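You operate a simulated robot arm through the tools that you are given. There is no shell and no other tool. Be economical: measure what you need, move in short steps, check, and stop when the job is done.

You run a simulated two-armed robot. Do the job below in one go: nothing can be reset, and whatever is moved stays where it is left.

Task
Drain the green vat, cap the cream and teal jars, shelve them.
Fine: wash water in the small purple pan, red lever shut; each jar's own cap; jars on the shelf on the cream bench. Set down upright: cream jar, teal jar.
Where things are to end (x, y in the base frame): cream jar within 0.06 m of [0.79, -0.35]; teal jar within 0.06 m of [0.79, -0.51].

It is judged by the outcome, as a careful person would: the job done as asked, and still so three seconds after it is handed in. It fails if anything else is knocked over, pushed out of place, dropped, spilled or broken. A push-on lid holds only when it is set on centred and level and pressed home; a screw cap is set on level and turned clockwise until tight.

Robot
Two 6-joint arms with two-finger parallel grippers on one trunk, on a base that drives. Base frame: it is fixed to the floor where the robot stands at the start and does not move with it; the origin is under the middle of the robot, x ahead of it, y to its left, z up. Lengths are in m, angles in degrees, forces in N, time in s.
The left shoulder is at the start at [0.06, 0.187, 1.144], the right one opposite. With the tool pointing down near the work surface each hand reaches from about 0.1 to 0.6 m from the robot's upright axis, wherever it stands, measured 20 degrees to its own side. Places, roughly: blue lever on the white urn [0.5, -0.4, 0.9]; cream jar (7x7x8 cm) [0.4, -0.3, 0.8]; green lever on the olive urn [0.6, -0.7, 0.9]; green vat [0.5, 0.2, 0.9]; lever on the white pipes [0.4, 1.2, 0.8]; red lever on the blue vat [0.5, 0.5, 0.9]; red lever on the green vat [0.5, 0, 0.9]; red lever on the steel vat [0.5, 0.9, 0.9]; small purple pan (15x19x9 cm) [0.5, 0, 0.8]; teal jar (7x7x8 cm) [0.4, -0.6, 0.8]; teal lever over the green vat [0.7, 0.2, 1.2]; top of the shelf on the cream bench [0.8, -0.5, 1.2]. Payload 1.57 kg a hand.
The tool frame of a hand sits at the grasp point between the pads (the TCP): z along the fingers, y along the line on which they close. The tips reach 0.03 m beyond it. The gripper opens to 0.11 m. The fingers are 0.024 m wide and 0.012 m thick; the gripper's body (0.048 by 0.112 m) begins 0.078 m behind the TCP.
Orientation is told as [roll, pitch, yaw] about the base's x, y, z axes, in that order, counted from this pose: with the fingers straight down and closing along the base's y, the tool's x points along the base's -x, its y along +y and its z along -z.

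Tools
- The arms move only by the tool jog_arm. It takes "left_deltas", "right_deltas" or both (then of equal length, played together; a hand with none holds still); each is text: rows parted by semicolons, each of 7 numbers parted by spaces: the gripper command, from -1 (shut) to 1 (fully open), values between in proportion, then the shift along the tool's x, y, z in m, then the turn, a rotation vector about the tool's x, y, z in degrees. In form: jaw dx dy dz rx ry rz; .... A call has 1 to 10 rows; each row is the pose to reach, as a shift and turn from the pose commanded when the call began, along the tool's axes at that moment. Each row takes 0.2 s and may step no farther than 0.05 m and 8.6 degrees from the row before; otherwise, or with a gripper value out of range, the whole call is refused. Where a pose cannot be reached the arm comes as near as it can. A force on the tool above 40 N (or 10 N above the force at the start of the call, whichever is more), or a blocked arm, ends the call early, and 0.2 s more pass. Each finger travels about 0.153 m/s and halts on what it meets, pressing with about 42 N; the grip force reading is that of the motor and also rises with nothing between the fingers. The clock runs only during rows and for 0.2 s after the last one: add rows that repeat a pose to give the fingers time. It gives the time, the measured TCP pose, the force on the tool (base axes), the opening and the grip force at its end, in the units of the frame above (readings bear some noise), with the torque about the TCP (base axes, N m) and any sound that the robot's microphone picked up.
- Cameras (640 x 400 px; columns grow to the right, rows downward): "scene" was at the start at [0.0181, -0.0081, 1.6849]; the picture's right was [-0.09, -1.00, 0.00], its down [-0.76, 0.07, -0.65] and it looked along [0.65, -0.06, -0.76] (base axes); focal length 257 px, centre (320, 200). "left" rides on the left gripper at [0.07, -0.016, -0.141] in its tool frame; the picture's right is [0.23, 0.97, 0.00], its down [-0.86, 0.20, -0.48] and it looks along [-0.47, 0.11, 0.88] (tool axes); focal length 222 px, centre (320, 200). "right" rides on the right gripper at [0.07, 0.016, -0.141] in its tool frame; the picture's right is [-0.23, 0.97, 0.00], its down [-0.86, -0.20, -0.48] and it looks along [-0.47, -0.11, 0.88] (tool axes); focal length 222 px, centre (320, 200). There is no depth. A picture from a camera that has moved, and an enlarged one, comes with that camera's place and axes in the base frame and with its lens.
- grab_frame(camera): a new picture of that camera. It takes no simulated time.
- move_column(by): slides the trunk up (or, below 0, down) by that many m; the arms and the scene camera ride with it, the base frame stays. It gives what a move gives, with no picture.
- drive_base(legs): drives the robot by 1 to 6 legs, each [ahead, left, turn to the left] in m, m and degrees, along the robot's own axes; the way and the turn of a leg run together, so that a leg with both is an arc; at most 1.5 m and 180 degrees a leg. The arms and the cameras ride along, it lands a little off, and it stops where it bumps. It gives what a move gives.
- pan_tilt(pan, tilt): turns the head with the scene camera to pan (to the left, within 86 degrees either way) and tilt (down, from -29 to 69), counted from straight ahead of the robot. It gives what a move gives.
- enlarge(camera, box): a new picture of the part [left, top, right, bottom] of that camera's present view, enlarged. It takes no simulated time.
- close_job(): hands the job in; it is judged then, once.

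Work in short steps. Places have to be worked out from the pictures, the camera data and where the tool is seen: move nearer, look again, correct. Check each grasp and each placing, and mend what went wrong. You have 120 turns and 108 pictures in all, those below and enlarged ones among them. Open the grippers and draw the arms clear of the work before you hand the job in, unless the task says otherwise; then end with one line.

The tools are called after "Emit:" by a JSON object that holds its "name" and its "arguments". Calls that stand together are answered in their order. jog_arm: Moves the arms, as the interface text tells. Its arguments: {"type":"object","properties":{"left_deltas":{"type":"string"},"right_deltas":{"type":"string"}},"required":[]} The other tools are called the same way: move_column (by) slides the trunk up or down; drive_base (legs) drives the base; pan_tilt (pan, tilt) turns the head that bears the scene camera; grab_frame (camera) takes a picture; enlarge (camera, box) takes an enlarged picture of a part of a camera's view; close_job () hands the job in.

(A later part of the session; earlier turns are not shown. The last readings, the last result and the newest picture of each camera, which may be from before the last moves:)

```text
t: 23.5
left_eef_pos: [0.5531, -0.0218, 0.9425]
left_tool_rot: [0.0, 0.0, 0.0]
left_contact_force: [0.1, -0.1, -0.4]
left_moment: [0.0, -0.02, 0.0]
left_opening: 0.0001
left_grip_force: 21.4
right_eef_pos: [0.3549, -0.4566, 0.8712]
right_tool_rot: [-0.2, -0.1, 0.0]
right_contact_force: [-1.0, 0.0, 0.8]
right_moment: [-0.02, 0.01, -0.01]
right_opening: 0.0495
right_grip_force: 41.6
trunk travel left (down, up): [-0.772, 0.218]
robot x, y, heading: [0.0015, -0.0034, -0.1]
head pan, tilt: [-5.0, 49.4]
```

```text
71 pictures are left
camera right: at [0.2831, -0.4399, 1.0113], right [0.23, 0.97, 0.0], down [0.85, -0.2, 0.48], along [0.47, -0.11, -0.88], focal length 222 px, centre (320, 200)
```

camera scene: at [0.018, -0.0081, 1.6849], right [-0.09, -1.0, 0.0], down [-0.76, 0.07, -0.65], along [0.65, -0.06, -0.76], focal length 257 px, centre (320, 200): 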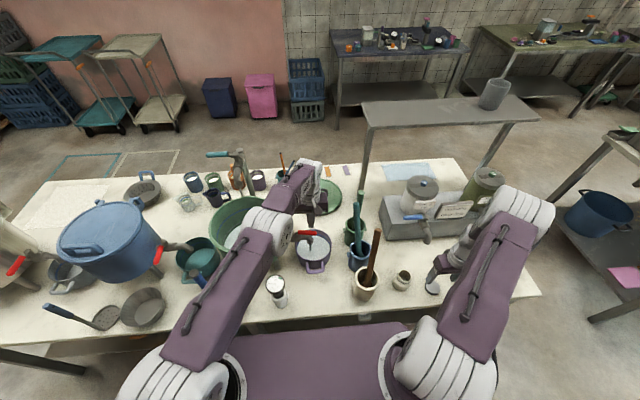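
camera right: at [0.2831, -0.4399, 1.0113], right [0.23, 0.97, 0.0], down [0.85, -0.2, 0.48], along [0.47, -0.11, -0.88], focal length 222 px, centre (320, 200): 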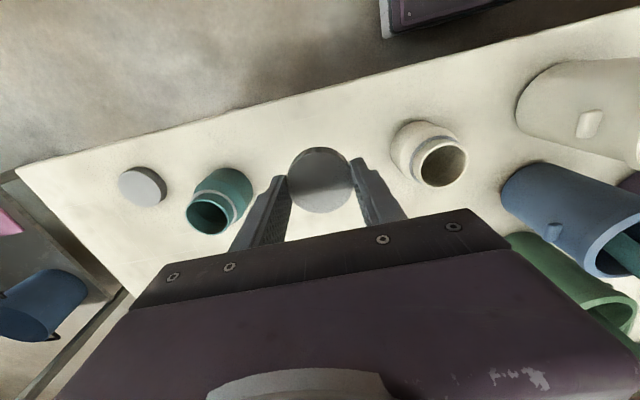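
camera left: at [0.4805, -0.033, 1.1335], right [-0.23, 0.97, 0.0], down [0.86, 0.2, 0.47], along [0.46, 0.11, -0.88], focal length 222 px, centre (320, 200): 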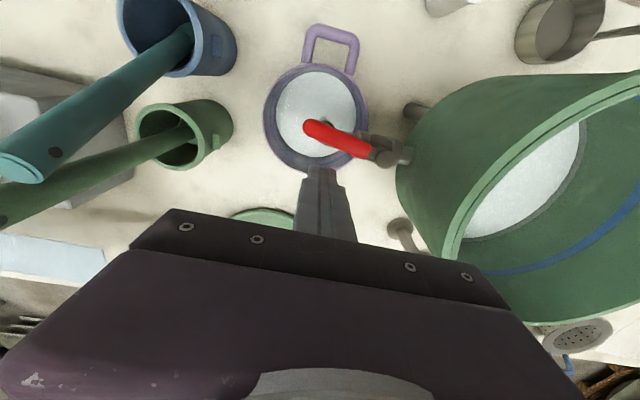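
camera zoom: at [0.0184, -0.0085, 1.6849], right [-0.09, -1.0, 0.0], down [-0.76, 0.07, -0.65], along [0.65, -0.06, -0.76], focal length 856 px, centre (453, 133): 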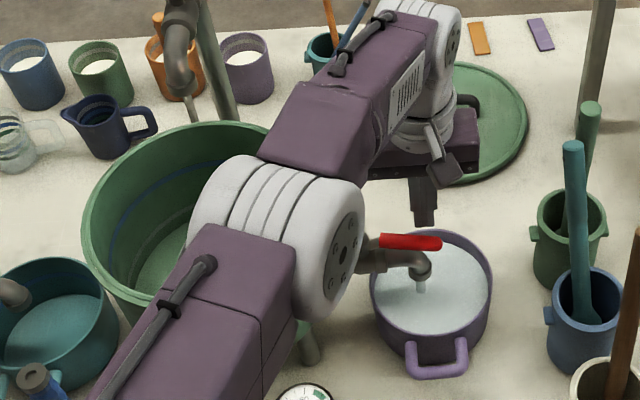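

Vat looks empty. I carry the cap above the cream jar (mouth ≈[0.379,-0.345,0.815]) and re-check the spout.

Emit:
{"name": "jog_arm", "arguments": {"right_deltas": "-1 0 0.01 -0.02 0 0 0; -1 -0.005 0.04 -0.03 0 0 0; -1 -0.012 0.07 -0.03 0 0 0; -1 -0.02 0.1 -0.03 0 0 0; -1 -0.024 0.112 -0.03 0 0 0; -1 -0.024 0.112 -0.03 0 0 0; -1 -0.024 0.112 -0.03 0 0 0"}}

Emit:
{"name": "grab_frame", "arguments": {"camera": "right"}}

Emit:
{"name": "enlarge", "arguments": {"camera": "scene", "box": [290, 200, 450, 300]}}

Emit:
{"name": "enlarge", "arguments": {"camera": "left", "box": [220, 10, 640, 280]}}

```text
t: 25.1
left_eef_pos: [0.5534, -0.0221, 0.9432]
left_tool_rot: [0.1, 0.1, -0.1]
left_contact_force: [-0.1, 0.2, -0.4]
left_moment: [0.0, -0.01, -0.01]
left_opening: 0.0
left_grip_force: 21.9
right_eef_pos: [0.3771, -0.3446, 0.9007]
right_tool_rot: [-0.2, -0.2, 0.0]
right_contact_force: [0.4, -1.3, -0.3]
right_moment: [-0.04, 0.02, 0.0]
right_opening: 0.0496
right_grip_force: 41.7
trunk travel left (down, up): [-0.772, 0.218]
robot x, y, heading: [-0.0019, 0.0028, 0.0]
head pan, tilt: [-5.0, 49.4]
```

```text
70 pictures are left
camera right: at [0.3073, -0.3273, 1.0401], right [0.23, 0.97, 0.0], down [0.85, -0.2, 0.48], along [0.47, -0.11, -0.88], focal length 222 px, centre (320, 200)
```

right: 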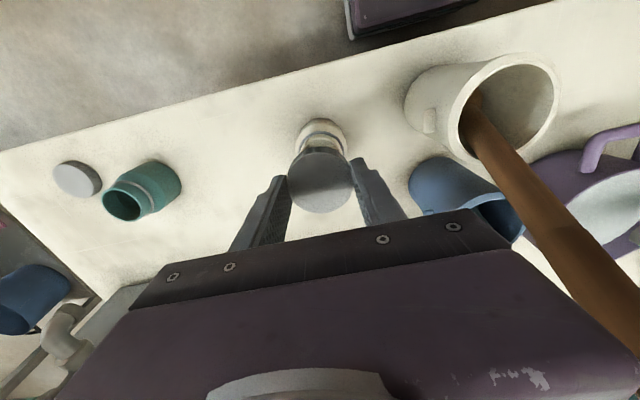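

```text
4.00 times, centred on (370, 250) of scene
camera zoom: at [0.0181, -0.0079, 1.6849], right [-0.09, -1.0, 0.0], down [-0.76, 0.07, -0.65], along [0.65, -0.06, -0.76], focal length 1028 px, centre (120, 0)
```

zoom: 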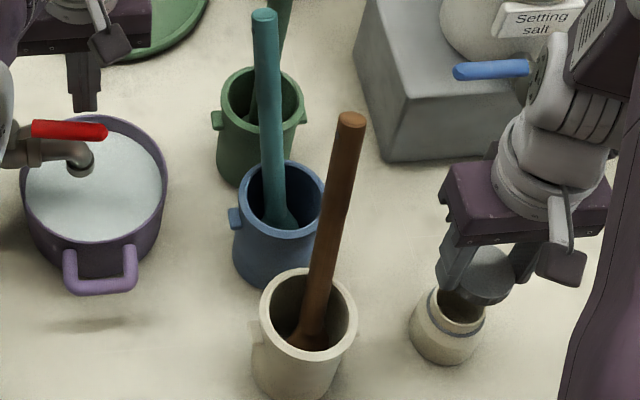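

```text
1.48 times, centred on (430, 145) of left
camera zoom: at [0.484, -0.0378, 1.0851], right [-0.23, 0.97, 0.0], down [0.86, 0.2, 0.48], along [0.47, 0.11, -0.88], focal length 329 px, centre (157, 282)
```

zoom: 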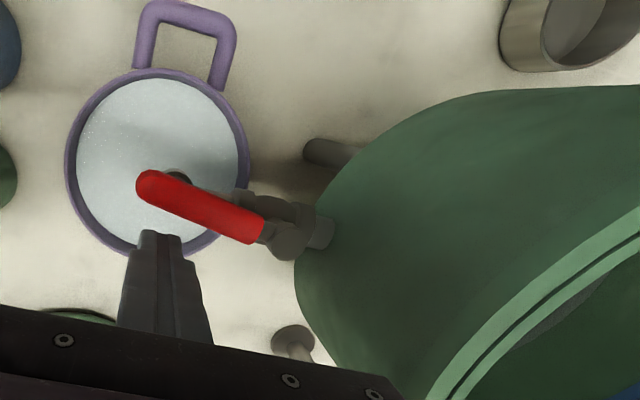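

The stream has stopped and the vat is drained. I sweep the lever back to shut with the left peg.

Emit:
{"name": "jog_arm", "arguments": {"left_deltas": "-1 0.0105 0.003 0 0 0 0; -1 0.0275 0.001 0 0 0 0; -1 0.0447 0.0024 0 0 0 0; -1 0.061 0.0084 0 0 0 0; -1 0.075 0.018 0 0 0 0; -1 0.086 0.031 0 0 0 0; -1 0.0925 0.043 0 0 0 0; -1 0.094 0.049 0 0 0 0; -1 0.094 0.051 0 0 0 0; -1 0.094 0.051 0 0 0 0"}}

Emit:
{"name": "grab_frame", "arguments": {"camera": "left"}}

```text
t: 27.3
left_eef_pos: [0.4595, 0.0279, 0.9434]
left_tool_rot: [-0.1, 0.0, 0.0]
left_contact_force: [-1.5, -1.3, -0.8]
left_moment: [-0.06, 0.03, 0.01]
left_opening: 0.0
left_grip_force: 21.6
right_eef_pos: [0.3776, -0.3446, 0.8999]
right_tool_rot: [-0.1, -0.2, 0.1]
right_contact_force: [-0.2, 0.2, 0.1]
right_moment: [-0.04, -0.02, -0.05]
right_opening: 0.0495
right_grip_force: 41.7
trunk travel left (down, up): [-0.772, 0.218]
robot x, y, heading: [-0.0011, 0.0004, 0.2]
head pan, tilt: [-5.0, 49.4]
```

```text
67 pictures are left
camera left: at [0.3897, 0.0126, 1.0851], right [-0.23, 0.97, 0.0], down [0.86, 0.2, 0.48], along [0.47, 0.11, -0.88], focal length 222 px, centre (320, 200)
```

left: 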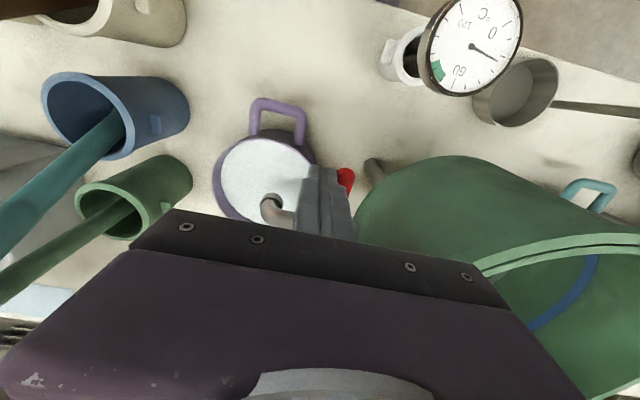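

The lever is back about where it began. I raise the left hand clear, open nothing yet, and check lever and vat with the scene camera.

Emit:
{"name": "jog_arm", "arguments": {"left_deltas": "-1 0 -0.005 -0.04 0 0 0; -1 0 -0.005 -0.08 0 0 0; -1 0 -0.005 -0.12 0 0 0; -1 0.04 0.02 -0.15 0 0 0; -1 0.08 0.05 -0.17 0 0 0; -1 0.12 0.08 -0.18 0 0 0; -1 0.16 0.11 -0.18 0 0 0; -1 0.2 0.14 -0.18 0 0 0; -1 0.22 0.17 -0.18 0 0 0; -1 0.22 0.17 -0.18 0 0 0"}}

Emit:
{"name": "enlarge", "arguments": {"camera": "scene", "box": [200, 160, 360, 280]}}

```text
refused: row 4 steps farther than a row can; nothing moved
```

```text
3.33 times, centred on (280, 220) of scene
camera zoom: at [0.018, -0.0086, 1.6849], right [-0.09, -1.0, 0.0], down [-0.76, 0.07, -0.65], along [0.65, -0.06, -0.76], focal length 856 px, centre (453, 133)
```

zoom: 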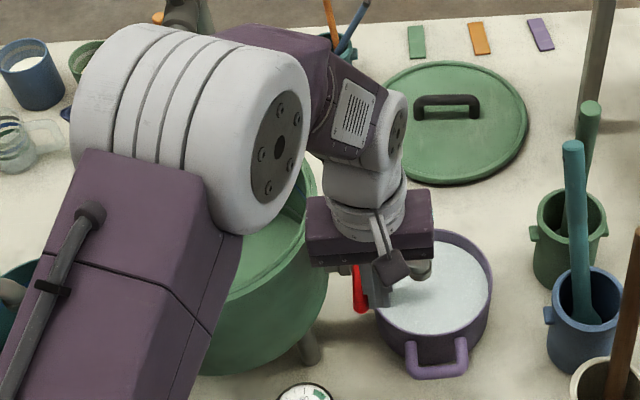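

Refused for a step too long; I repeat with shorter steps.

Emit:
{"name": "jog_arm", "arguments": {"left_deltas": "-1 0 -0.005 -0.04 0 0 0; -1 0 -0.005 -0.08 0 0 0; -1 0 -0.005 -0.12 0 0 0; -1 0.03 0.01 -0.15 0 0 0; -1 0.06 0.035 -0.17 0 0 0; -1 0.09 0.06 -0.18 0 0 0; -1 0.13 0.085 -0.18 0 0 0; -1 0.17 0.11 -0.18 0 0 0; -1 0.2 0.14 -0.18 0 0 0; -1 0.2 0.14 -0.18 0 0 0"}}

Emit:
{"name": "enlarge", "arguments": {"camera": "scene", "box": [200, 160, 360, 280]}}

```text
t: 29.5
left_eef_pos: [0.2598, 0.1681, 1.1225]
left_tool_rot: [-0.1, 0.1, 0.0]
left_contact_force: [-0.5, -0.3, 0.0]
left_moment: [-0.02, 0.05, 0.03]
left_opening: 0.0001
left_grip_force: 21.9
right_eef_pos: [0.3785, -0.3438, 0.8983]
right_tool_rot: [-0.2, 0.0, 0.0]
right_contact_force: [-0.4, 0.3, -0.5]
right_moment: [0.02, 0.01, -0.03]
right_opening: 0.0497
right_grip_force: 41.5
trunk travel left (down, up): [-0.772, 0.218]
robot x, y, heading: [0.0025, -0.0004, 0.1]
head pan, tilt: [-5.0, 49.4]
```

```text
3.33 times, centred on (280, 220) of scene
camera zoom: at [0.0189, -0.0087, 1.6849], right [-0.09, -1.0, 0.0], down [-0.76, 0.07, -0.65], along [0.65, -0.06, -0.76], focal length 856 px, centre (453, 133)
```

zoom: 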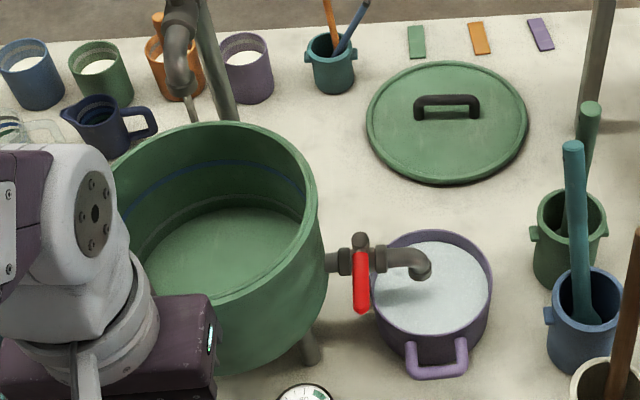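

The vat is empty and the lever shut. Now I check cap against the cream jar from both cameras.

Emit:
{"name": "enlarge", "arguments": {"camera": "scene", "box": [380, 250, 428, 300]}}

Emit:
{"name": "enlarge", "arguments": {"camera": "right", "box": [260, 100, 380, 230]}}

```text
8.00 times, centred on (404, 275) of scene
camera zoom: at [0.0189, -0.0087, 1.6849], right [-0.09, -1.0, 0.0], down [-0.76, 0.07, -0.65], along [0.65, -0.06, -0.76], focal length 2055 px, centre (-352, -400)
```

zoom: 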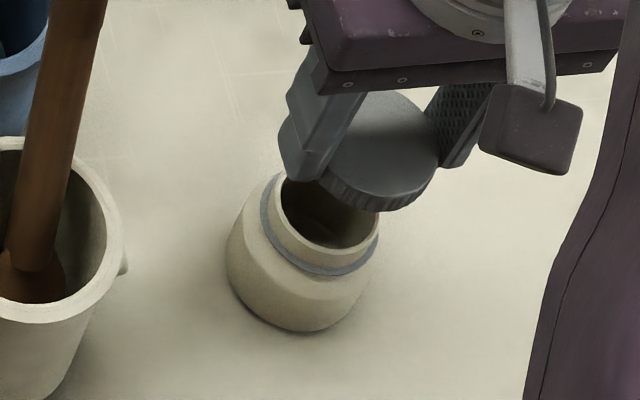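

```text
3.08 times, centred on (320, 165) of right
camera zoom: at [0.3077, -0.3279, 1.0398], right [0.23, 0.97, 0.0], down [0.85, -0.2, 0.48], along [0.47, -0.11, -0.88], focal length 684 px, centre (320, 308)
```

zoom: 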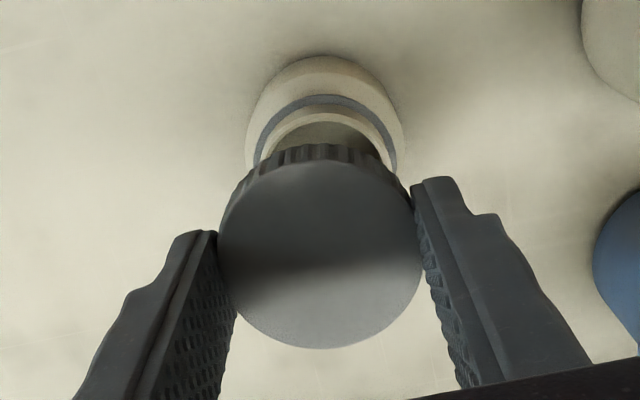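

Cap is about 4 mm short in x and 1–2 mm in y of the mouth. I correct and lower to just above the rim, then look again.

Emit:
{"name": "jog_arm", "arguments": {"right_deltas": "-1 -0.0045 0.002 0.01 0 0 0; -1 -0.0045 0.002 0.025 0 0 0; -1 -0.0045 0.002 0.035 0 0 0; -1 -0.0045 0.002 0.035 0 0 0"}}

Emit:
{"name": "enlarge", "arguments": {"camera": "scene", "box": [380, 250, 428, 300]}}

Emit:
{"name": "enlarge", "arguments": {"camera": "right", "box": [260, 100, 380, 230]}}

```text
t: 30.5
left_eef_pos: [0.2598, 0.169, 1.1231]
left_tool_rot: [0.0, 0.1, -0.1]
left_contact_force: [0.5, 0.6, -0.2]
left_moment: [0.0, 0.04, 0.02]
left_opening: 0.0
left_grip_force: 21.5
right_eef_pos: [0.383, -0.3428, 0.8647]
right_tool_rot: [-0.2, -0.2, 0.0]
right_contact_force: [-0.8, -0.3, 0.6]
right_moment: [0.02, 0.03, -0.04]
right_opening: 0.0497
right_grip_force: 42.1
trunk travel left (down, up): [-0.772, 0.218]
robot x, y, heading: [-0.0012, -0.0045, 0.1]
head pan, tilt: [-5.0, 49.4]
```

```text
8.00 times, centred on (404, 275) of scene
camera zoom: at [0.0179, -0.0078, 1.6849], right [-0.09, -1.0, 0.0], down [-0.76, 0.07, -0.65], along [0.65, -0.06, -0.76], focal length 2055 px, centre (-352, -400)
```

zoom: 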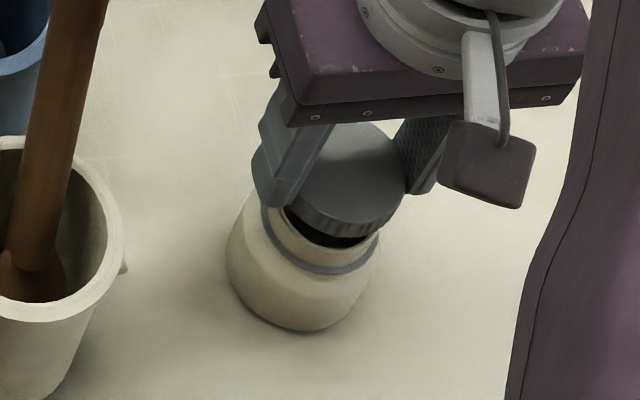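

```text
3.08 times, centred on (320, 165) of right
camera zoom: at [0.3116, -0.3251, 1.0048], right [0.23, 0.97, 0.0], down [0.85, -0.2, 0.48], along [0.47, -0.11, -0.88], focal length 684 px, centre (320, 308)
```

zoom: 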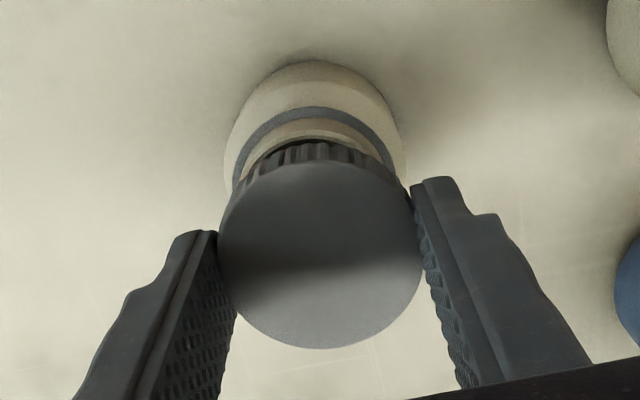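

The two views bracket zero y-error (±2.5 mm). I lower gently to contact and read the moment for centring hints.

Emit:
{"name": "jog_arm", "arguments": {"right_deltas": "-1 0.001 0 0.006 0 0 0; -1 0.001 0 0.01 0 0 0; -1 0.001 0 0.012 0 0 0; -1 0.001 0 0.014 0 0 0; -1 0.001 0 0.016 0 0 0; -1 0.001 0 0.018 0 0 0; -1 0.001 0 0.02 0 0 0; -1 0.001 0 0.022 0 0 0; -1 0.001 0 0.024 0 0 0; -1 0.001 0 0.026 0 0 0"}}

Emit:
{"name": "enlarge", "arguments": {"camera": "scene", "box": [380, 250, 428, 300]}}

Emit:
{"name": "enlarge", "arguments": {"camera": "right", "box": [280, 110, 360, 190]}}

```text
t: 32.7
left_eef_pos: [0.2608, 0.1688, 1.123]
left_tool_rot: [0.0, 0.0, 0.0]
left_contact_force: [-0.3, 0.6, 0.2]
left_moment: [0.01, -0.01, 0.01]
left_opening: 0.0002
left_grip_force: 20.5
right_eef_pos: [0.3812, -0.3423, 0.8382]
right_tool_rot: [-0.1, -0.1, 0.0]
right_contact_force: [0.4, -0.2, -0.3]
right_moment: [0.04, 0.01, 0.02]
right_opening: 0.0496
right_grip_force: 41.9
trunk travel left (down, up): [-0.772, 0.218]
robot x, y, heading: [-0.0002, 0.0015, -0.0]
head pan, tilt: [-5.0, 49.4]
```

```text
8.00 times, centred on (404, 275) of scene
camera zoom: at [0.0181, -0.0081, 1.6849], right [-0.09, -1.0, 0.0], down [-0.76, 0.07, -0.65], along [0.65, -0.06, -0.76], focal length 2055 px, centre (-352, -400)
```

zoom: 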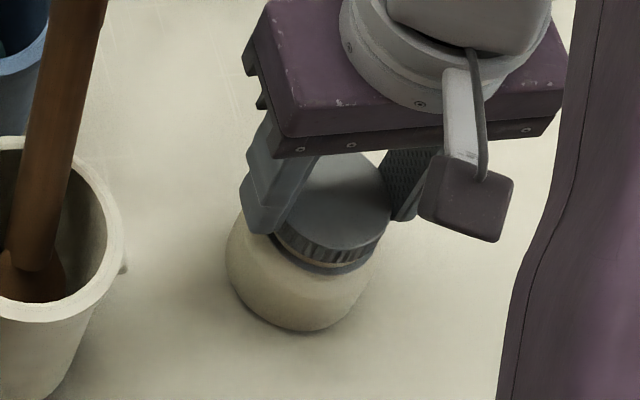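

```text
5.00 times, centred on (320, 150) of right
camera zoom: at [0.3109, -0.3256, 0.979], right [0.23, 0.97, 0.0], down [0.85, -0.2, 0.48], along [0.47, -0.11, -0.88], focal length 1111 px, centre (320, 450)
```

zoom: 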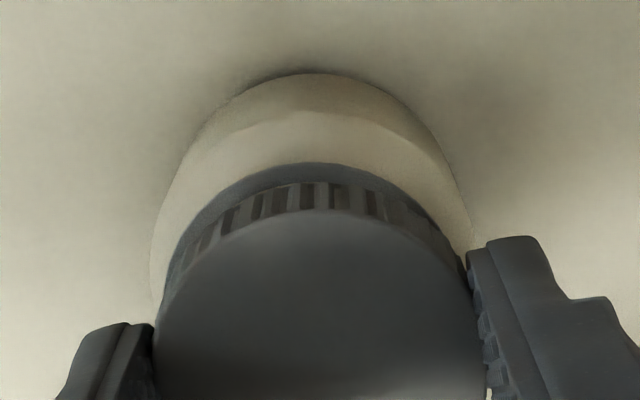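

No contact yet, and the cap seems to be going over the neck well centred. I continue down slowly to contact.

Emit:
{"name": "jog_arm", "arguments": {"right_deltas": "-1 0 0 0.001 0 0 0; -1 0 0 0.002 0 0 0; -1 0 0 0.003 0 0 0; -1 0 0 0.004 0 0 0; -1 0 0 0.005 0 0 0; -1 0 0 0.006 0 0 0; -1 0 0 0.007 0 0 0; -1 0 0 0.008 0 0 0; -1 0 0 0.009 0 0 0; -1 0 0 0.01 0 0 0"}}

Emit:
{"name": "enlarge", "arguments": {"camera": "scene", "box": [380, 250, 428, 300]}}

```text
t: 34.9
left_eef_pos: [0.2572, 0.1695, 1.1228]
left_tool_rot: [-0.1, -0.2, 0.0]
left_contact_force: [0.3, 0.7, -0.3]
left_moment: [-0.02, 0.01, 0.02]
left_opening: 0.0002
left_grip_force: 21.4
right_eef_pos: [0.3809, -0.3419, 0.8316]
right_tool_rot: [-0.4, -0.6, 0.0]
right_contact_force: [0.2, -6.8, 40.0]
right_moment: [-0.2, 0.33, 0.0]
right_opening: 0.0496
right_grip_force: 41.8
trunk travel left (down, up): [-0.772, 0.218]
robot x, y, heading: [0.0007, -0.0005, 0.0]
head pan, tilt: [-5.0, 49.4]
```

```text
8.00 times, centred on (404, 275) of scene
camera zoom: at [0.0132, -0.0051, 1.6854], right [-0.09, -1.0, 0.0], down [-0.75, 0.07, -0.65], along [0.65, -0.06, -0.76], focal length 2055 px, centre (-352, -400)
```

zoom: 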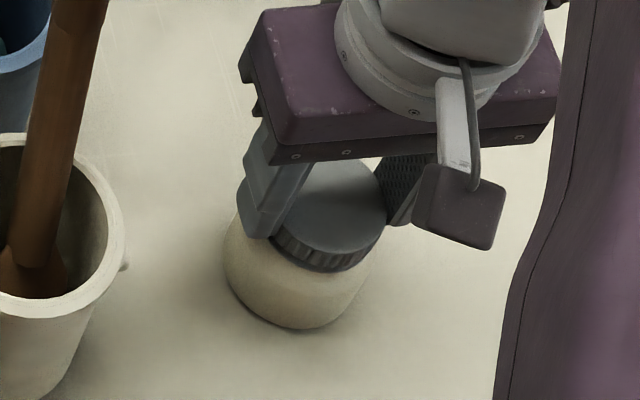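

Contact at 40 N: the cap sits on the neck. I ease the press to ~20 N and turn clockwise (tool +z) in steps.

Emit:
{"name": "jog_arm", "arguments": {"right_deltas": "-1 0 0 -0.0015 0 0 0; -1 0 0 -0.0015 0 0 8; -1 0 0 -0.0015 0 0 16; -1 0 0 -0.0015 0 0 24; -1 0 0 -0.001 0 0 32; -1 0 0 -0.001 0 0 40; -1 0 0 -0.001 0 0 48; -1 0 0 -0.001 0 0 56; -1 0 0 -0.001 0 0 64; -1 0 0 -0.001 0 0 70"}}

Emit:
{"name": "enlarge", "arguments": {"camera": "scene", "box": [380, 250, 428, 300]}}

```text
t: 37.1
left_eef_pos: [0.2586, 0.17, 1.1235]
left_tool_rot: [-0.1, -0.1, 0.0]
left_contact_force: [-0.2, -0.4, 0.0]
left_moment: [0.0, 0.04, 0.01]
left_opening: 0.0
left_grip_force: 21.4
right_eef_pos: [0.3812, -0.3418, 0.8304]
right_tool_rot: [0.3, -0.2, -70.0]
right_contact_force: [8.3, -3.2, 27.8]
right_moment: [-0.15, -0.23, -0.01]
right_opening: 0.0493
right_grip_force: 41.5
trunk travel left (down, up): [-0.772, 0.218]
robot x, y, heading: [-0.001, 0.0016, -0.3]
head pan, tilt: [-5.0, 49.4]
```

```text
8.00 times, centred on (404, 275) of scene
camera zoom: at [0.0163, -0.0059, 1.685], right [-0.09, -1.0, 0.0], down [-0.76, 0.07, -0.65], along [0.65, -0.06, -0.76], focal length 2055 px, centre (-352, -400)
```

zoom: 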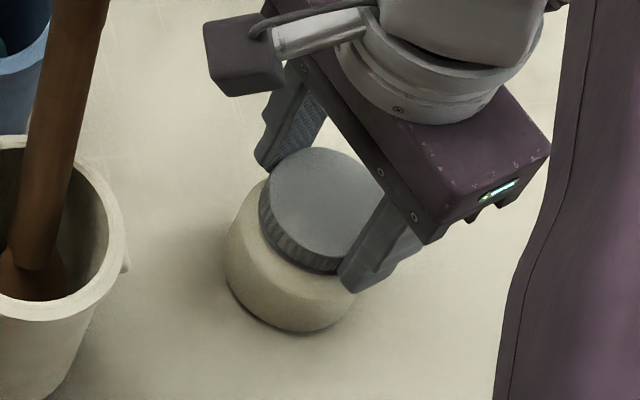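

z dropped while turning with no reactive torque; threading is in progress. I keep turning as far as the wrist allows.

Emit:
{"name": "jog_arm", "arguments": {"right_deltas": "-1 0 0 0 0 0 8; -1 0 0 0 0 0 16; -1 0 0 0 0 0 24; -1 0 0 0.0005 0 0 32; -1 0 0 0.0005 0 0 40; -1 0 0 0.0005 0 0 48; -1 0 0 0.0005 0 0 56; -1 0 0 0.001 0 0 64; -1 0 0 0.001 0 0 72; -1 0 0 0.001 0 0 80"}}

Emit:
{"name": "enlarge", "arguments": {"camera": "scene", "box": [380, 250, 428, 300]}}

```text
t: 39.3
left_eef_pos: [0.2586, 0.1701, 1.1225]
left_tool_rot: [-0.1, -0.2, 0.1]
left_contact_force: [0.7, -0.8, 0.6]
left_moment: [0.01, -0.03, 0.02]
left_opening: 0.0
left_grip_force: 21.5
right_eef_pos: [0.3792, -0.3413, 0.8297]
right_tool_rot: [0.3, 0.0, -150.2]
right_contact_force: [-3.3, -4.1, 24.2]
right_moment: [-0.1, 0.57, 0.22]
right_opening: 0.0501
right_grip_force: 41.2
trunk travel left (down, up): [-0.772, 0.218]
robot x, y, heading: [0.0002, 0.0007, 0.0]
head pan, tilt: [-5.0, 49.4]
```

```text
8.00 times, centred on (404, 275) of scene
camera zoom: at [0.0144, -0.0061, 1.685], right [-0.09, -1.0, 0.0], down [-0.75, 0.07, -0.65], along [0.65, -0.06, -0.76], focal length 2055 px, centre (-352, -400)
```

zoom: 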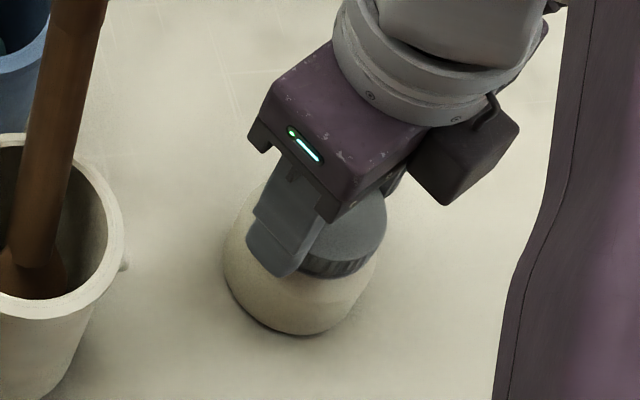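

Reached −150° and a reactive torque (0.22 N·m) is appearing. I continue turning to feel for tightness.

Emit:
{"name": "jog_arm", "arguments": {"right_deltas": "-1 0 0 0 0 0 8; -1 0 0 0 0 0 16; -1 0 0 0 0 0 24; -1 0 0 0 0 0 32; -1 0 0 0 0 0 40"}}

```text
t: 40.5
left_eef_pos: [0.2575, 0.17, 1.1237]
left_tool_rot: [0.0, -0.1, 0.1]
left_contact_force: [-0.1, 0.1, 1.0]
left_moment: [0.0, 0.03, 0.0]
left_opening: 0.0
left_grip_force: 20.6
right_eef_pos: [0.3803, -0.3415, 0.8291]
right_tool_rot: [0.1, 0.3, 169.9]
right_contact_force: [-2.0, -3.1, 22.0]
right_moment: [-0.01, 0.46, 0.24]
right_opening: 0.05
right_grip_force: 41.5
trunk travel left (down, up): [-0.772, 0.218]
robot x, y, heading: [-0.0009, -0.0029, -0.1]
head pan, tilt: [-5.0, 49.4]
```

z keeps descending (~1 mm per 100°) at falling force, so the thread is advancing. I continue.

Emit:
{"name": "jog_arm", "arguments": {"right_deltas": "-1 0 0 0.0005 0 0 8; -1 0 0 0.0005 0 0 16; -1 0 0 0.0005 0 0 24; -1 0 0 0.001 0 0 32; -1 0 0 0.001 0 0 40; -1 0 0 0.001 0 0 48; -1 0 0 0.001 0 0 56; -1 0 0 0.001 0 0 64; -1 0 0 0.001 0 0 72; -1 0 0 0.001 0 0 72"}}

Emit:
{"name": "enlarge", "arguments": {"camera": "scene", "box": [380, 250, 428, 300]}}

```text
t: 41.2
left_eef_pos: [0.2586, 0.1709, 1.1233]
left_tool_rot: [-0.1, -0.2, 0.0]
left_contact_force: [-0.7, -0.2, -0.5]
left_moment: [-0.02, 0.0, -0.03]
left_opening: 0.0
left_grip_force: 21.4
right_eef_pos: [0.3783, -0.3451, 0.8307]
right_tool_rot: [-1.0, 1.4, 152.8]
right_contact_force: [-2.2, 2.3, 22.4]
right_moment: [0.12, 0.86, -0.1]
right_opening: 0.0501
right_grip_force: 42.0
right hand out of reach, approached as far as the arm can: row 2, 3
trunk travel left (down, up): [-0.772, 0.218]
robot x, y, heading: [0.0005, 0.0001, -0.0]
head pan, tilt: [-5.0, 49.4]
stopped in row 3 (right hand): the force on the tool passed its limit (the readings are from after the stop); the commanded pose is now the measured one
```

```text
8.00 times, centred on (404, 275) of scene
camera zoom: at [0.0152, -0.0053, 1.6849], right [-0.09, -1.0, 0.0], down [-0.76, 0.07, -0.65], along [0.65, -0.06, -0.76], focal length 2055 px, centre (-352, -400)
```

zoom: 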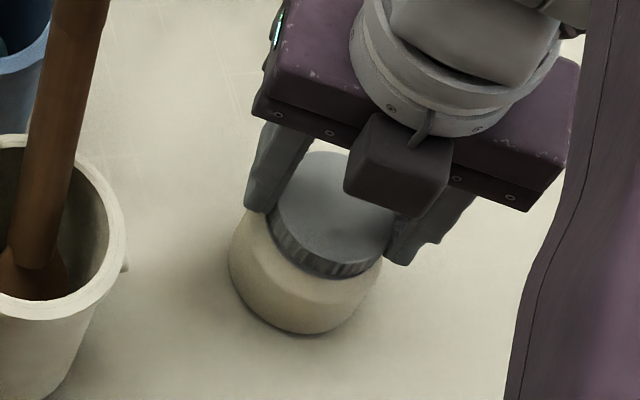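

Wrist limit reached. I release, lift, and inspect the cap.

Emit:
{"name": "jog_arm", "arguments": {"right_deltas": "-0.5 0 0 0 0 0 0; 0.3 0 0 0 0 0 0; 0.3 0 0 0 0 0 0; 0.3 0 0 -0.03 0 0 0; 0.3 0 0 -0.06 0 0 -4; 0.3 0 0 -0.08 0 0 -12; 0.3 0 0 -0.08 0 0 -20; 0.3 0 0 -0.08 0 0 -28; 0.3 0 0 -0.08 0 0 -36; 0.3 0 0 -0.08 0 0 -44"}}

Emit:
{"name": "enlarge", "arguments": {"camera": "scene", "box": [380, 250, 428, 300]}}

```text
t: 43.4
left_eef_pos: [0.2604, 0.169, 1.1222]
left_tool_rot: [0.0, 0.0, 0.0]
left_contact_force: [-0.8, -0.8, -0.4]
left_moment: [0.02, 0.0, -0.03]
left_opening: 0.0001
left_grip_force: 21.5
right_eef_pos: [0.3779, -0.3472, 0.9088]
right_tool_rot: [0.1, 1.7, -163.0]
right_contact_force: [-0.1, -0.6, -0.7]
right_moment: [-0.02, 0.01, 0.0]
right_opening: 0.0715
right_grip_force: 0.0
trunk travel left (down, up): [-0.772, 0.218]
robot x, y, heading: [0.0025, -0.0, -0.1]
head pan, tilt: [-5.0, 49.4]
```

```text
8.00 times, centred on (404, 275) of scene
camera zoom: at [0.0183, -0.0083, 1.6849], right [-0.09, -1.0, 0.0], down [-0.76, 0.07, -0.65], along [0.65, -0.06, -0.76], focal length 2055 px, centre (-352, -400)
```

zoom: 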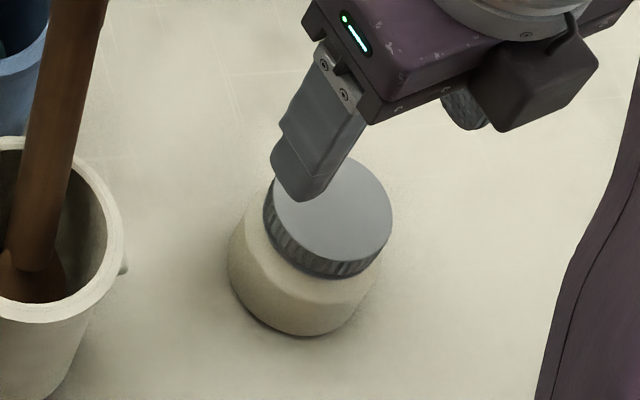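

The cap sits level. I rotate the hand back for another bite.

Emit:
{"name": "jog_arm", "arguments": {"right_deltas": "0.3 0 0 0 0 0 -8; 0.3 0 0 0 0 0 -16; 0.3 0 0 0 0 0 -24; 0.3 0 0 0 0 0 -32; 0.3 0 0 0 0 0 -40; 0.3 0 0 0 0 0 -48; 0.3 0 0 0 0 0 -56; 0.3 0 0 0 0 0 -64; 0.3 0 0 0 0 0 -72; 0.3 0 0 0 0 0 -80"}}

Emit:
{"name": "jog_arm", "arguments": {"right_deltas": "0.3 0 0 0 0 0 -8; 0.3 0 0 0 0 0 -16; 0.3 0 0 0 0 0 -24; 0.3 0 0 0 0 0 -32; 0.3 0 0 0 0 0 -40; 0.3 0 0 0 0 0 -48; 0.3 0 0 0 0 0 -56; 0.3 0 0 0 0 0 -64; 0.3 0 0 0 0 0 -72; 0.3 0 0 0 0 0 -80"}}

Emit:
{"name": "enlarge", "arguments": {"camera": "right", "box": [200, 80, 440, 230]}}

```text
t: 45.6
left_eef_pos: [0.2603, 0.1694, 1.1232]
left_tool_rot: [0.0, 0.0, 0.0]
left_contact_force: [-0.4, -0.9, -0.5]
left_moment: [-0.03, -0.02, -0.03]
left_opening: 0.0
left_grip_force: 21.4
right_eef_pos: [0.3763, -0.3461, 0.9088]
right_tool_rot: [1.6, 0.2, -83.0]
right_contact_force: [0.6, 0.5, -0.3]
right_moment: [-0.03, 0.02, 0.04]
right_opening: 0.0717
right_grip_force: 0.2
trunk travel left (down, up): [-0.772, 0.218]
robot x, y, heading: [-0.002, -0.003, 0.2]
head pan, tilt: [-5.0, 49.4]
```

```text
t: 47.8
left_eef_pos: [0.2603, 0.17, 1.1227]
left_tool_rot: [0.0, -0.1, 0.0]
left_contact_force: [-0.5, 0.3, -0.3]
left_moment: [0.02, 0.02, 0.0]
left_opening: 0.0
left_grip_force: 21.1
right_eef_pos: [0.3771, -0.346, 0.9076]
right_tool_rot: [0.3, -1.5, -3.0]
right_contact_force: [-0.4, 0.1, 0.0]
right_moment: [0.03, 0.01, -0.01]
right_opening: 0.0716
right_grip_force: 0.1
trunk travel left (down, up): [-0.772, 0.218]
robot x, y, heading: [-0.0, -0.0046, 0.1]
head pan, tilt: [-5.0, 49.4]
```

```text
2.67 times, centred on (320, 155) of right
camera zoom: at [0.3043, -0.3274, 1.0469], right [0.28, 0.96, 0.01], down [0.83, -0.25, 0.5], along [0.48, -0.13, -0.87], focal length 592 px, centre (320, 320)
```

zoom: 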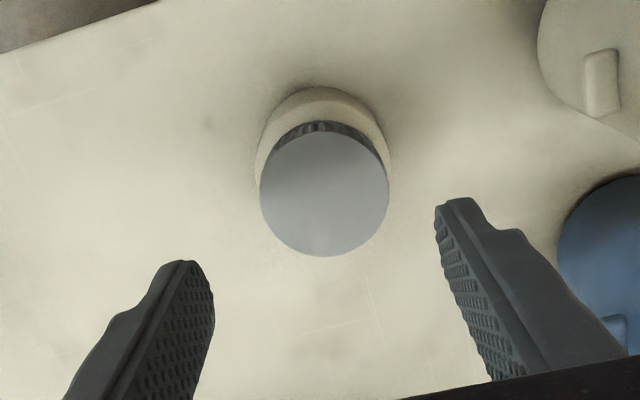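

Cap at ≈[0.377,-0.344]. I level the tool, pre-turn it 20° back, and descend around the cap.

Emit:
{"name": "jog_arm", "arguments": {"right_deltas": "0.3 0.002 0.002 0 0.3 1.5 -8; 0.3 0.002 0.002 0.02 0.3 1.5 -16; 0.3 0.002 0.002 0.04 0.3 1.5 -23; 0.3 0.002 0.002 0.06 0.3 1.5 -23; 0.3 0.002 0.002 0.073 0.3 1.5 -23; 0.3 0.002 0.002 0.078 0.3 1.5 -23; -0.5 0.002 0.002 0.078 0.3 1.5 -23; -1 0.002 0.002 0.078 0.3 1.5 -23; -1 0.002 0.002 0.078 0.3 1.5 -23"}}

Emit:
{"name": "enlarge", "arguments": {"camera": "scene", "box": [380, 250, 428, 300]}}

```text
t: 49.8
left_eef_pos: [0.2604, 0.1688, 1.1221]
left_tool_rot: [0.0, 0.0, 0.0]
left_contact_force: [0.2, -0.1, 0.3]
left_moment: [-0.03, 0.0, 0.0]
left_opening: 0.0
left_grip_force: 21.1
right_eef_pos: [0.3783, -0.3446, 0.8314]
right_tool_rot: [-0.3, -0.1, 19.8]
right_contact_force: [0.4, -0.5, -0.5]
right_moment: [0.01, -0.01, -0.02]
right_opening: 0.0498
right_grip_force: 42.5
trunk travel left (down, up): [-0.772, 0.218]
robot x, y, heading: [-0.0001, -0.0043, 0.1]
head pan, tilt: [-5.0, 49.4]
```

```text
8.00 times, centred on (404, 275) of scene
camera zoom: at [0.0182, -0.0081, 1.6849], right [-0.09, -1.0, 0.0], down [-0.76, 0.07, -0.65], along [0.65, -0.06, -0.76], focal length 2055 px, centre (-352, -400)
```

zoom: 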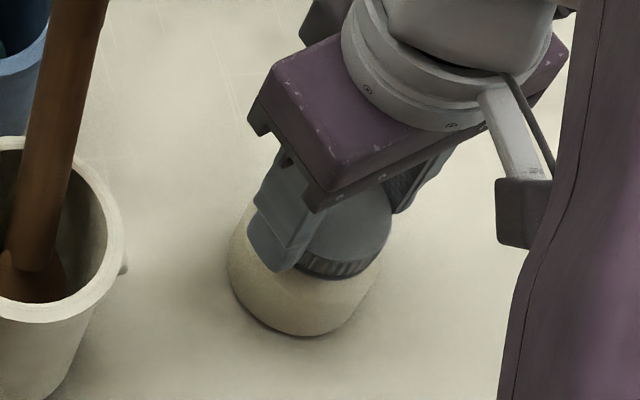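

Regripped with no load. I turn clockwise with only slight press to read the torque.

Emit:
{"name": "jog_arm", "arguments": {"right_deltas": "-1 0 0 0.0015 0 0 8; -1 0 0 0.0015 0 0 16; -1 0 0 0.0015 0 0 24; -1 0 0 0.0015 0 0 32; -1 0 0 0.0015 0 0 40"}}

Emit:
{"name": "jog_arm", "arguments": {"right_deltas": "-1 0 0 0.001 0 0 8; -1 0 0 0.001 0 0 16; -1 0 0 0.001 0 0 24; -1 0 0 0.001 0 0 32; -1 0 0 0.001 0 0 40; -1 0 0 0.001 0 0 48; -1 0 0 0.001 0 0 56; -1 0 0 0.001 0 0 64; -1 0 0 0.001 0 0 72; -1 0 0 0.001 0 0 80"}}

```text
t: 51.0
left_eef_pos: [0.2599, 0.1691, 1.1237]
left_tool_rot: [0.1, 0.0, 0.0]
left_contact_force: [-0.1, -0.5, -0.6]
left_moment: [-0.01, 0.02, 0.01]
left_opening: 0.0
left_grip_force: 21.0
right_eef_pos: [0.3789, -0.3434, 0.8296]
right_tool_rot: [-0.2, -0.3, -20.3]
right_contact_force: [0.9, 0.7, 7.0]
right_moment: [0.11, 0.11, 0.07]
right_opening: 0.0496
right_grip_force: 41.7
trunk travel left (down, up): [-0.772, 0.218]
robot x, y, heading: [0.0024, 0.0001, -0.0]
head pan, tilt: [-5.0, 49.4]
```

```text
t: 53.2
left_eef_pos: [0.2573, 0.1693, 1.1227]
left_tool_rot: [-0.1, 0.0, -0.1]
left_contact_force: [0.1, -0.4, 0.0]
left_moment: [0.0, -0.03, -0.01]
left_opening: 0.0
left_grip_force: 21.2
right_eef_pos: [0.3755, -0.3433, 0.8301]
right_tool_rot: [0.4, -0.2, -100.3]
right_contact_force: [-1.3, -4.2, 29.4]
right_moment: [-0.24, 0.51, 0.34]
right_opening: 0.0499
right_grip_force: 41.8
trunk travel left (down, up): [-0.772, 0.218]
robot x, y, heading: [-0.0004, -0.0007, -0.0]
head pan, tilt: [-5.0, 49.4]
```

Torque scales with press force (0.07@7 N, 0.34@29 N): the cap is against its stop and the jar is slipping on the bench. I give a last firm turn with a bit more press.

Emit:
{"name": "jog_arm", "arguments": {"right_deltas": "-1 0 0 0.0006 0 0 8; -1 0 0 0.0006 0 0 16; -1 0 0 0.0006 0 0 24; -1 0 0 0.0006 0 0 32"}}

```text
t: 54.2
left_eef_pos: [0.2577, 0.171, 1.1237]
left_tool_rot: [-0.2, -0.3, 0.0]
left_contact_force: [0.6, -0.2, -1.1]
left_moment: [-0.01, -0.01, 0.01]
left_opening: 0.0
left_grip_force: 21.2
right_eef_pos: [0.3752, -0.3412, 0.8274]
right_tool_rot: [0.5, 0.0, -132.3]
right_contact_force: [-2.8, -4.8, 37.0]
right_moment: [-0.15, 0.71, 0.4]
right_opening: 0.05
right_grip_force: 41.5
trunk travel left (down, up): [-0.772, 0.218]
robot x, y, heading: [-0.0009, 0.0011, -0.2]
head pan, tilt: [-5.0, 49.4]
```

I test the closure by lifting the jar slightly by its cap.

Emit:
{"name": "jog_arm", "arguments": {"right_deltas": "-1 0 0 -0.006 0 0 0; -1 0 0 -0.012 0 0 0; -1 0 0 -0.018 0 0 0; -1 0 0 -0.018 0 0 0"}}

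Emit:
{"name": "enlarge", "arguments": {"camera": "scene", "box": [370, 240, 434, 300]}}

```text
t: 55.2
left_eef_pos: [0.2604, 0.1682, 1.1232]
left_tool_rot: [-0.1, -0.1, -0.1]
left_contact_force: [0.0, 0.0, 0.0]
left_moment: [-0.01, 0.0, -0.01]
left_opening: 0.0002
left_grip_force: 22.0
right_eef_pos: [0.3781, -0.3444, 0.8436]
right_tool_rot: [0.2, 0.0, -132.1]
right_contact_force: [0.8, 0.8, -1.1]
right_moment: [0.0, -0.02, -0.02]
right_opening: 0.0498
right_grip_force: 42.4
trunk travel left (down, up): [-0.772, 0.218]
robot x, y, heading: [-0.0014, 0.0013, 0.2]
head pan, tilt: [-5.0, 49.4]
```

```text
6.67 times, centred on (402, 270) of scene
camera zoom: at [0.0191, -0.0087, 1.6849], right [-0.09, -1.0, 0.0], down [-0.76, 0.07, -0.65], along [0.65, -0.06, -0.76], focal length 1713 px, centre (-227, -267)
```

zoom: 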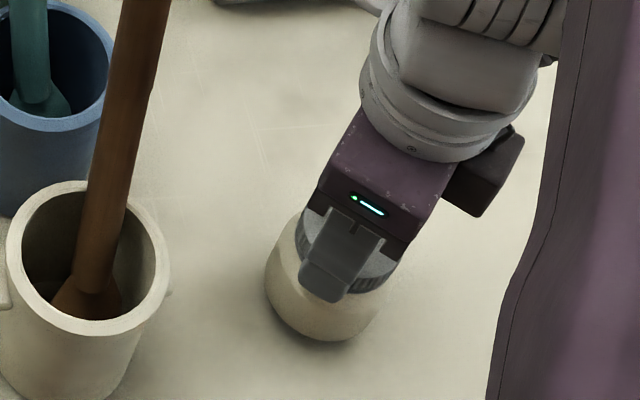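

The jar lifts with its cap. Plan: raise it in mid-air, have the left hand grip the body from behind (fingers forward) so I can tighten firmly and then shelve it with the left hand. Right hand up first.

Emit:
{"name": "jog_arm", "arguments": {"right_deltas": "-1 0 0 -0.04 0 0 0; -1 0 0 -0.08 0 0 0; -1 0 0 -0.12 0 0 0; -1 0 0 -0.16 0 0 0; -1 0 0 -0.2 0 0 0; -1 0 0 -0.24 0 0 0; -1 0 0 -0.28 0 0 0; -1 0 0 -0.32 0 0 0; -1 0 0 -0.356 0 0 0; -1 0 0 -0.356 0 0 0"}}

Emit:
{"name": "jog_arm", "arguments": {"right_deltas": "-1 0.03 -0.02 0 0 0 0; -1 0.06 -0.04 0 0 0 0; -1 0.09 -0.06 0 0 0 0; -1 0.117 -0.079 0 0 0 0; -1 0.117 -0.079 0 0 0 0", "left_deltas": "1 0.01 0 0 0 -8 0; 1 0.02 0 0 0 -16 0; 1 0.03 0 0 0 -24 0; 1 0.04 0 0 0 -32 0; 1 0.05 0 0 0 -40 0"}}

Emit:
{"name": "grab_frame", "arguments": {"camera": "scene"}}

```text
t: 57.4
left_eef_pos: [0.2603, 0.1684, 1.1224]
left_tool_rot: [0.0, 0.0, -0.1]
left_contact_force: [1.0, -0.5, 0.3]
left_moment: [-0.01, -0.01, 0.02]
left_opening: 0.0
left_grip_force: 21.0
right_eef_pos: [0.376, -0.3423, 1.2014]
right_tool_rot: [0.2, -0.1, -132.1]
right_contact_force: [0.3, -0.1, -1.7]
right_moment: [0.01, 0.0, 0.03]
right_opening: 0.0498
right_grip_force: 42.1
trunk travel left (down, up): [-0.772, 0.218]
robot x, y, heading: [0.002, 0.0008, 0.1]
head pan, tilt: [-5.0, 49.4]
```

```text
t: 58.6
left_eef_pos: [0.2709, 0.0398, 1.2075]
left_tool_rot: [0.6, -40.0, 1.1]
left_contact_force: [-5.3, -5.4, 0.7]
left_moment: [0.35, -0.46, 0.22]
left_opening: 0.1099
left_grip_force: 0.1
left hand out of reach, approached as far as the arm can: row 1, 2, 3, 4, 5
right_eef_pos: [0.3957, -0.2025, 1.2016]
right_tool_rot: [0.2, 0.1, -132.1]
right_contact_force: [0.0, 0.5, -2.2]
right_moment: [-0.02, 0.02, 0.01]
right_opening: 0.0499
right_grip_force: 42.1
trunk travel left (down, up): [-0.772, 0.218]
robot x, y, heading: [0.0045, -0.0001, -0.3]
head pan, tilt: [-5.0, 49.4]
```

```text
50 pictures are left
camera scene: at [0.0175, -0.0087, 1.6849], right [-0.09, -1.0, 0.0], down [-0.76, 0.07, -0.65], along [0.65, -0.06, -0.76], focal length 257 px, centre (320, 200)
```

scene: 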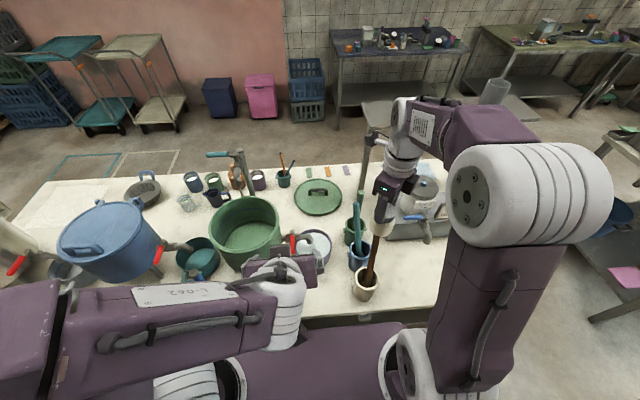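

The left hand is too close to the body for this pitch. I move the jar up and farther ahead ([0.5,-0.12,1.26]) and the left hand forward before pitching further.

Emit:
{"name": "jog_arm", "arguments": {"right_deltas": "-1 0 0 -0.03 0 0 0; -1 0 0 -0.06 0 0 0; -1 0.03 0.006 -0.06 0 0 0; -1 0.06 0.012 -0.06 0 0 0; -1 0.09 0.018 -0.06 0 0 0; -1 0.129 0.024 -0.06 0 0 0; -1 0.129 0.024 -0.06 0 0 0", "left_deltas": "1 -0.015 0.03 0.013 0 0 0; 1 -0.03 0.06 0.026 0 0 0; 1 -0.045 0.09 0.04 0 0 0; 1 -0.06 0.12 0.052 0 0 0; 1 -0.06 0.12 0.052 0 0 0; 1 -0.06 0.12 0.052 0 0 0; 1 -0.06 0.12 0.052 0 0 0"}}

```text
t: 60.2
left_eef_pos: [0.3724, 0.1485, 1.2082]
left_tool_rot: [-0.1, -39.9, 0.0]
left_contact_force: [0.1, -0.6, 0.2]
left_moment: [-0.03, -0.02, -0.03]
left_opening: 0.1101
left_grip_force: 0.1
left hand out of reach, approached as far as the arm can: row 1, 2, 3, 4, 5, 6, 7
right_eef_pos: [0.4997, -0.1237, 1.2604]
right_tool_rot: [0.1, -0.1, -132.2]
right_contact_force: [0.2, 0.4, -1.0]
right_moment: [0.0, -0.03, 0.0]
right_opening: 0.0496
right_grip_force: 42.6
trunk travel left (down, up): [-0.772, 0.218]
robot x, y, heading: [-0.004, 0.0006, -0.2]
head pan, tilt: [-5.0, 49.4]
```

The left hand reaches better sideways: I turn it so the fingers point to −y (closing along x), ending beside the jar at ≈[0.5,0.05,1.2].

Emit:
{"name": "jog_arm", "arguments": {"left_deltas": "1 -0.012 -0.012 0.011 6.8 -2.93 3.53; 1 -0.023 -0.025 0.022 13.6 -5.87 7.07; 1 -0.035 -0.037 0.033 20.4 -8.8 10.6; 1 -0.047 -0.049 0.044 27.2 -11.7 14.1; 1 -0.058 -0.062 0.055 34 -14.7 17.7; 1 -0.07 -0.074 0.066 40.8 -17.6 21.2; 1 -0.082 -0.086 0.077 47.5 -20.5 24.7; 1 -0.093 -0.0985 0.088 54.3 -23.5 28.3; 1 -0.093 -0.0985 0.088 61.1 -26.4 31.8; 1 -0.093 -0.0985 0.088 67.9 -29.3 35.3"}}

Emit:
{"name": "grab_frame", "arguments": {"camera": "scene"}}

```text
t: 62.4
left_eef_pos: [0.5004, 0.0494, 1.1998]
left_tool_rot: [-24.4, -77.4, -51.6]
left_contact_force: [0.4, 0.1, -0.3]
left_moment: [0.01, -0.02, 0.0]
left_opening: 0.1099
left_grip_force: 0.0
left hand out of reach, approached as far as the arm can: row 1, 2, 3
right_eef_pos: [0.5022, -0.1232, 1.2617]
right_tool_rot: [0.3, -0.2, -132.2]
right_contact_force: [0.4, 1.0, -2.5]
right_moment: [0.02, 0.03, -0.02]
right_opening: 0.0499
right_grip_force: 41.7
trunk travel left (down, up): [-0.772, 0.218]
robot x, y, heading: [-0.0019, 0.0014, -0.2]
head pan, tilt: [-5.0, 49.4]
```

```text
49 pictures are left
camera scene: at [0.0202, -0.0073, 1.6849], right [-0.09, -1.0, 0.0], down [-0.76, 0.07, -0.65], along [0.65, -0.06, -0.76], focal length 257 px, centre (320, 200)
```

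scene: 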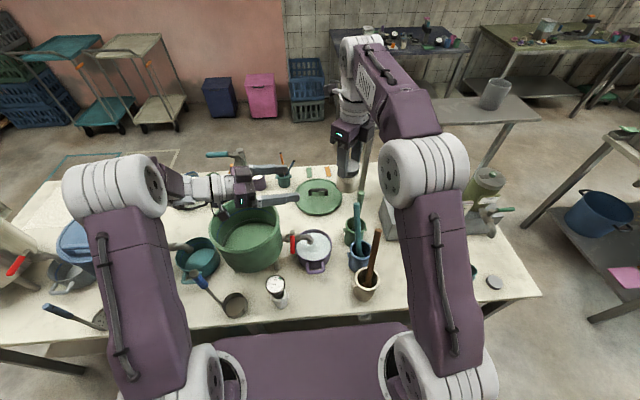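

Good. I finish the rotation and take a left-hand view to align with the jar.

Emit:
{"name": "jog_arm", "arguments": {"left_deltas": "1 0 0 0 6.8 -2.93 3.53; 1 0 0 0 13.6 -5.87 7.07; 1 0 0 0 13.6 -5.87 7.07"}}

Emit:
{"name": "grab_frame", "arguments": {"camera": "left"}}

Emit:
{"name": "enlarge", "arguments": {"camera": "scene", "box": [230, 100, 400, 230]}}

```text
t: 63.2
left_eef_pos: [0.5001, 0.0502, 1.2002]
left_tool_rot: [0.3, -85.0, -90.2]
left_contact_force: [-0.3, -0.8, -0.1]
left_moment: [0.02, 0.01, 0.02]
left_opening: 0.1102
left_grip_force: 0.0
right_eef_pos: [0.5008, -0.1231, 1.2624]
right_tool_rot: [0.4, 0.0, -132.1]
right_contact_force: [0.6, -0.1, -1.3]
right_moment: [0.02, -0.01, 0.01]
right_opening: 0.05
right_grip_force: 42.0
trunk travel left (down, up): [-0.772, 0.218]
robot x, y, heading: [0.0013, 0.0021, -0.0]
head pan, tilt: [-5.0, 49.4]
```

```text
48 pictures are left
camera left: at [0.4837, 0.1969, 1.1439], right [0.97, 0.02, -0.23], down [0.2, 0.4, 0.89], along [0.11, -0.92, 0.39], focal length 222 px, centre (320, 200)
```

left: 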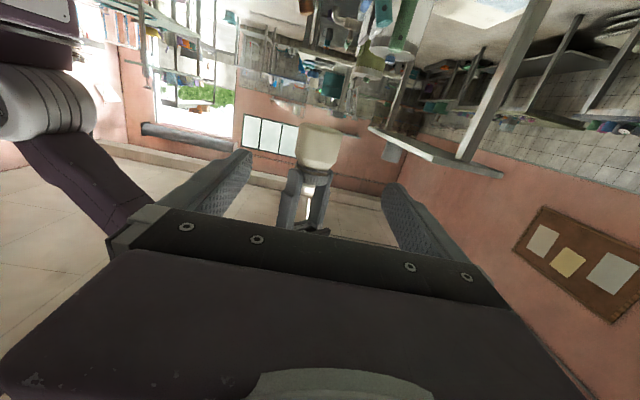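

```text
3.08 times, centred on (315, 165) of scene
camera zoom: at [0.0171, -0.0087, 1.6849], right [-0.09, -1.0, 0.0], down [-0.76, 0.07, -0.65], along [0.65, -0.06, -0.76], focal length 790 px, centre (335, 308)
```

zoom: 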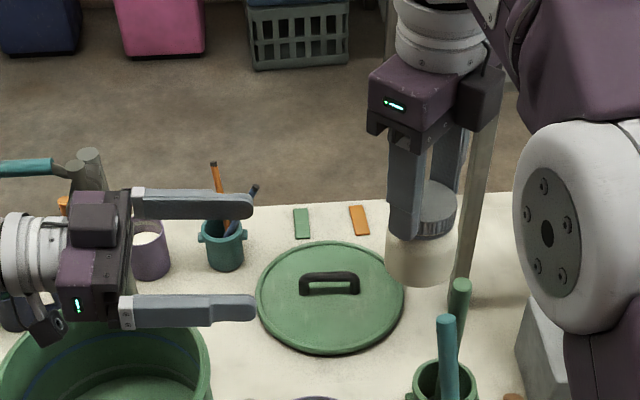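

Jar body centre is at ≈[0.501,-0.123,1.20], level with the left hand. I advance the left hand around it and close.

Emit:
{"name": "jog_arm", "arguments": {"left_deltas": "1 -0.004 0.001 0.045 0 0 0; 1 -0.008 0.001 0.09 0 0 0; 1 -0.011 0.001 0.135 0 0 0; 1 -0.014 0.001 0.16 0 0 0; 1 -0.014 0.001 0.172 0 0 0; 1 -0.014 0.001 0.172 0 0 0; 0.4 -0.014 0.001 0.172 0 0 0; 0 -0.014 0.001 0.172 0 0 0; -1 -0.014 0.001 0.172 0 0 0; -1 -0.014 0.001 0.172 0 0 0"}}

Emit:
{"name": "enlarge", "arguments": {"camera": "scene", "box": [230, 100, 400, 230]}}

```text
t: 65.4
left_eef_pos: [0.5018, -0.1224, 1.1997]
left_tool_rot: [-0.5, -85.0, -89.4]
left_contact_force: [-10.5, 0.2, -0.1]
left_moment: [-0.02, -0.42, -0.02]
left_opening: 0.0611
left_grip_force: 42.5
right_eef_pos: [0.5026, -0.1244, 1.2624]
right_tool_rot: [0.4, 0.1, -132.1]
right_contact_force: [11.0, 0.3, -2.6]
right_moment: [0.03, -0.31, 0.03]
right_opening: 0.0497
right_grip_force: 42.0
trunk travel left (down, up): [-0.772, 0.218]
robot x, y, heading: [0.0003, -0.0016, 0.3]
head pan, tilt: [-5.0, 49.4]
```

```text
3.08 times, centred on (315, 165) of scene
camera zoom: at [0.0185, -0.0082, 1.6849], right [-0.09, -1.0, 0.0], down [-0.76, 0.07, -0.65], along [0.65, -0.06, -0.76], focal length 790 px, centre (335, 308)
```

zoom: 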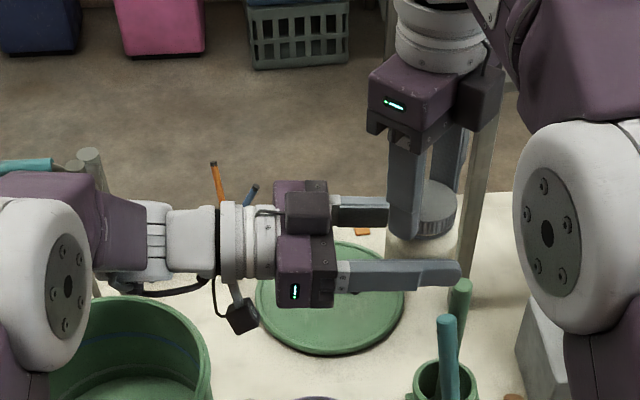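

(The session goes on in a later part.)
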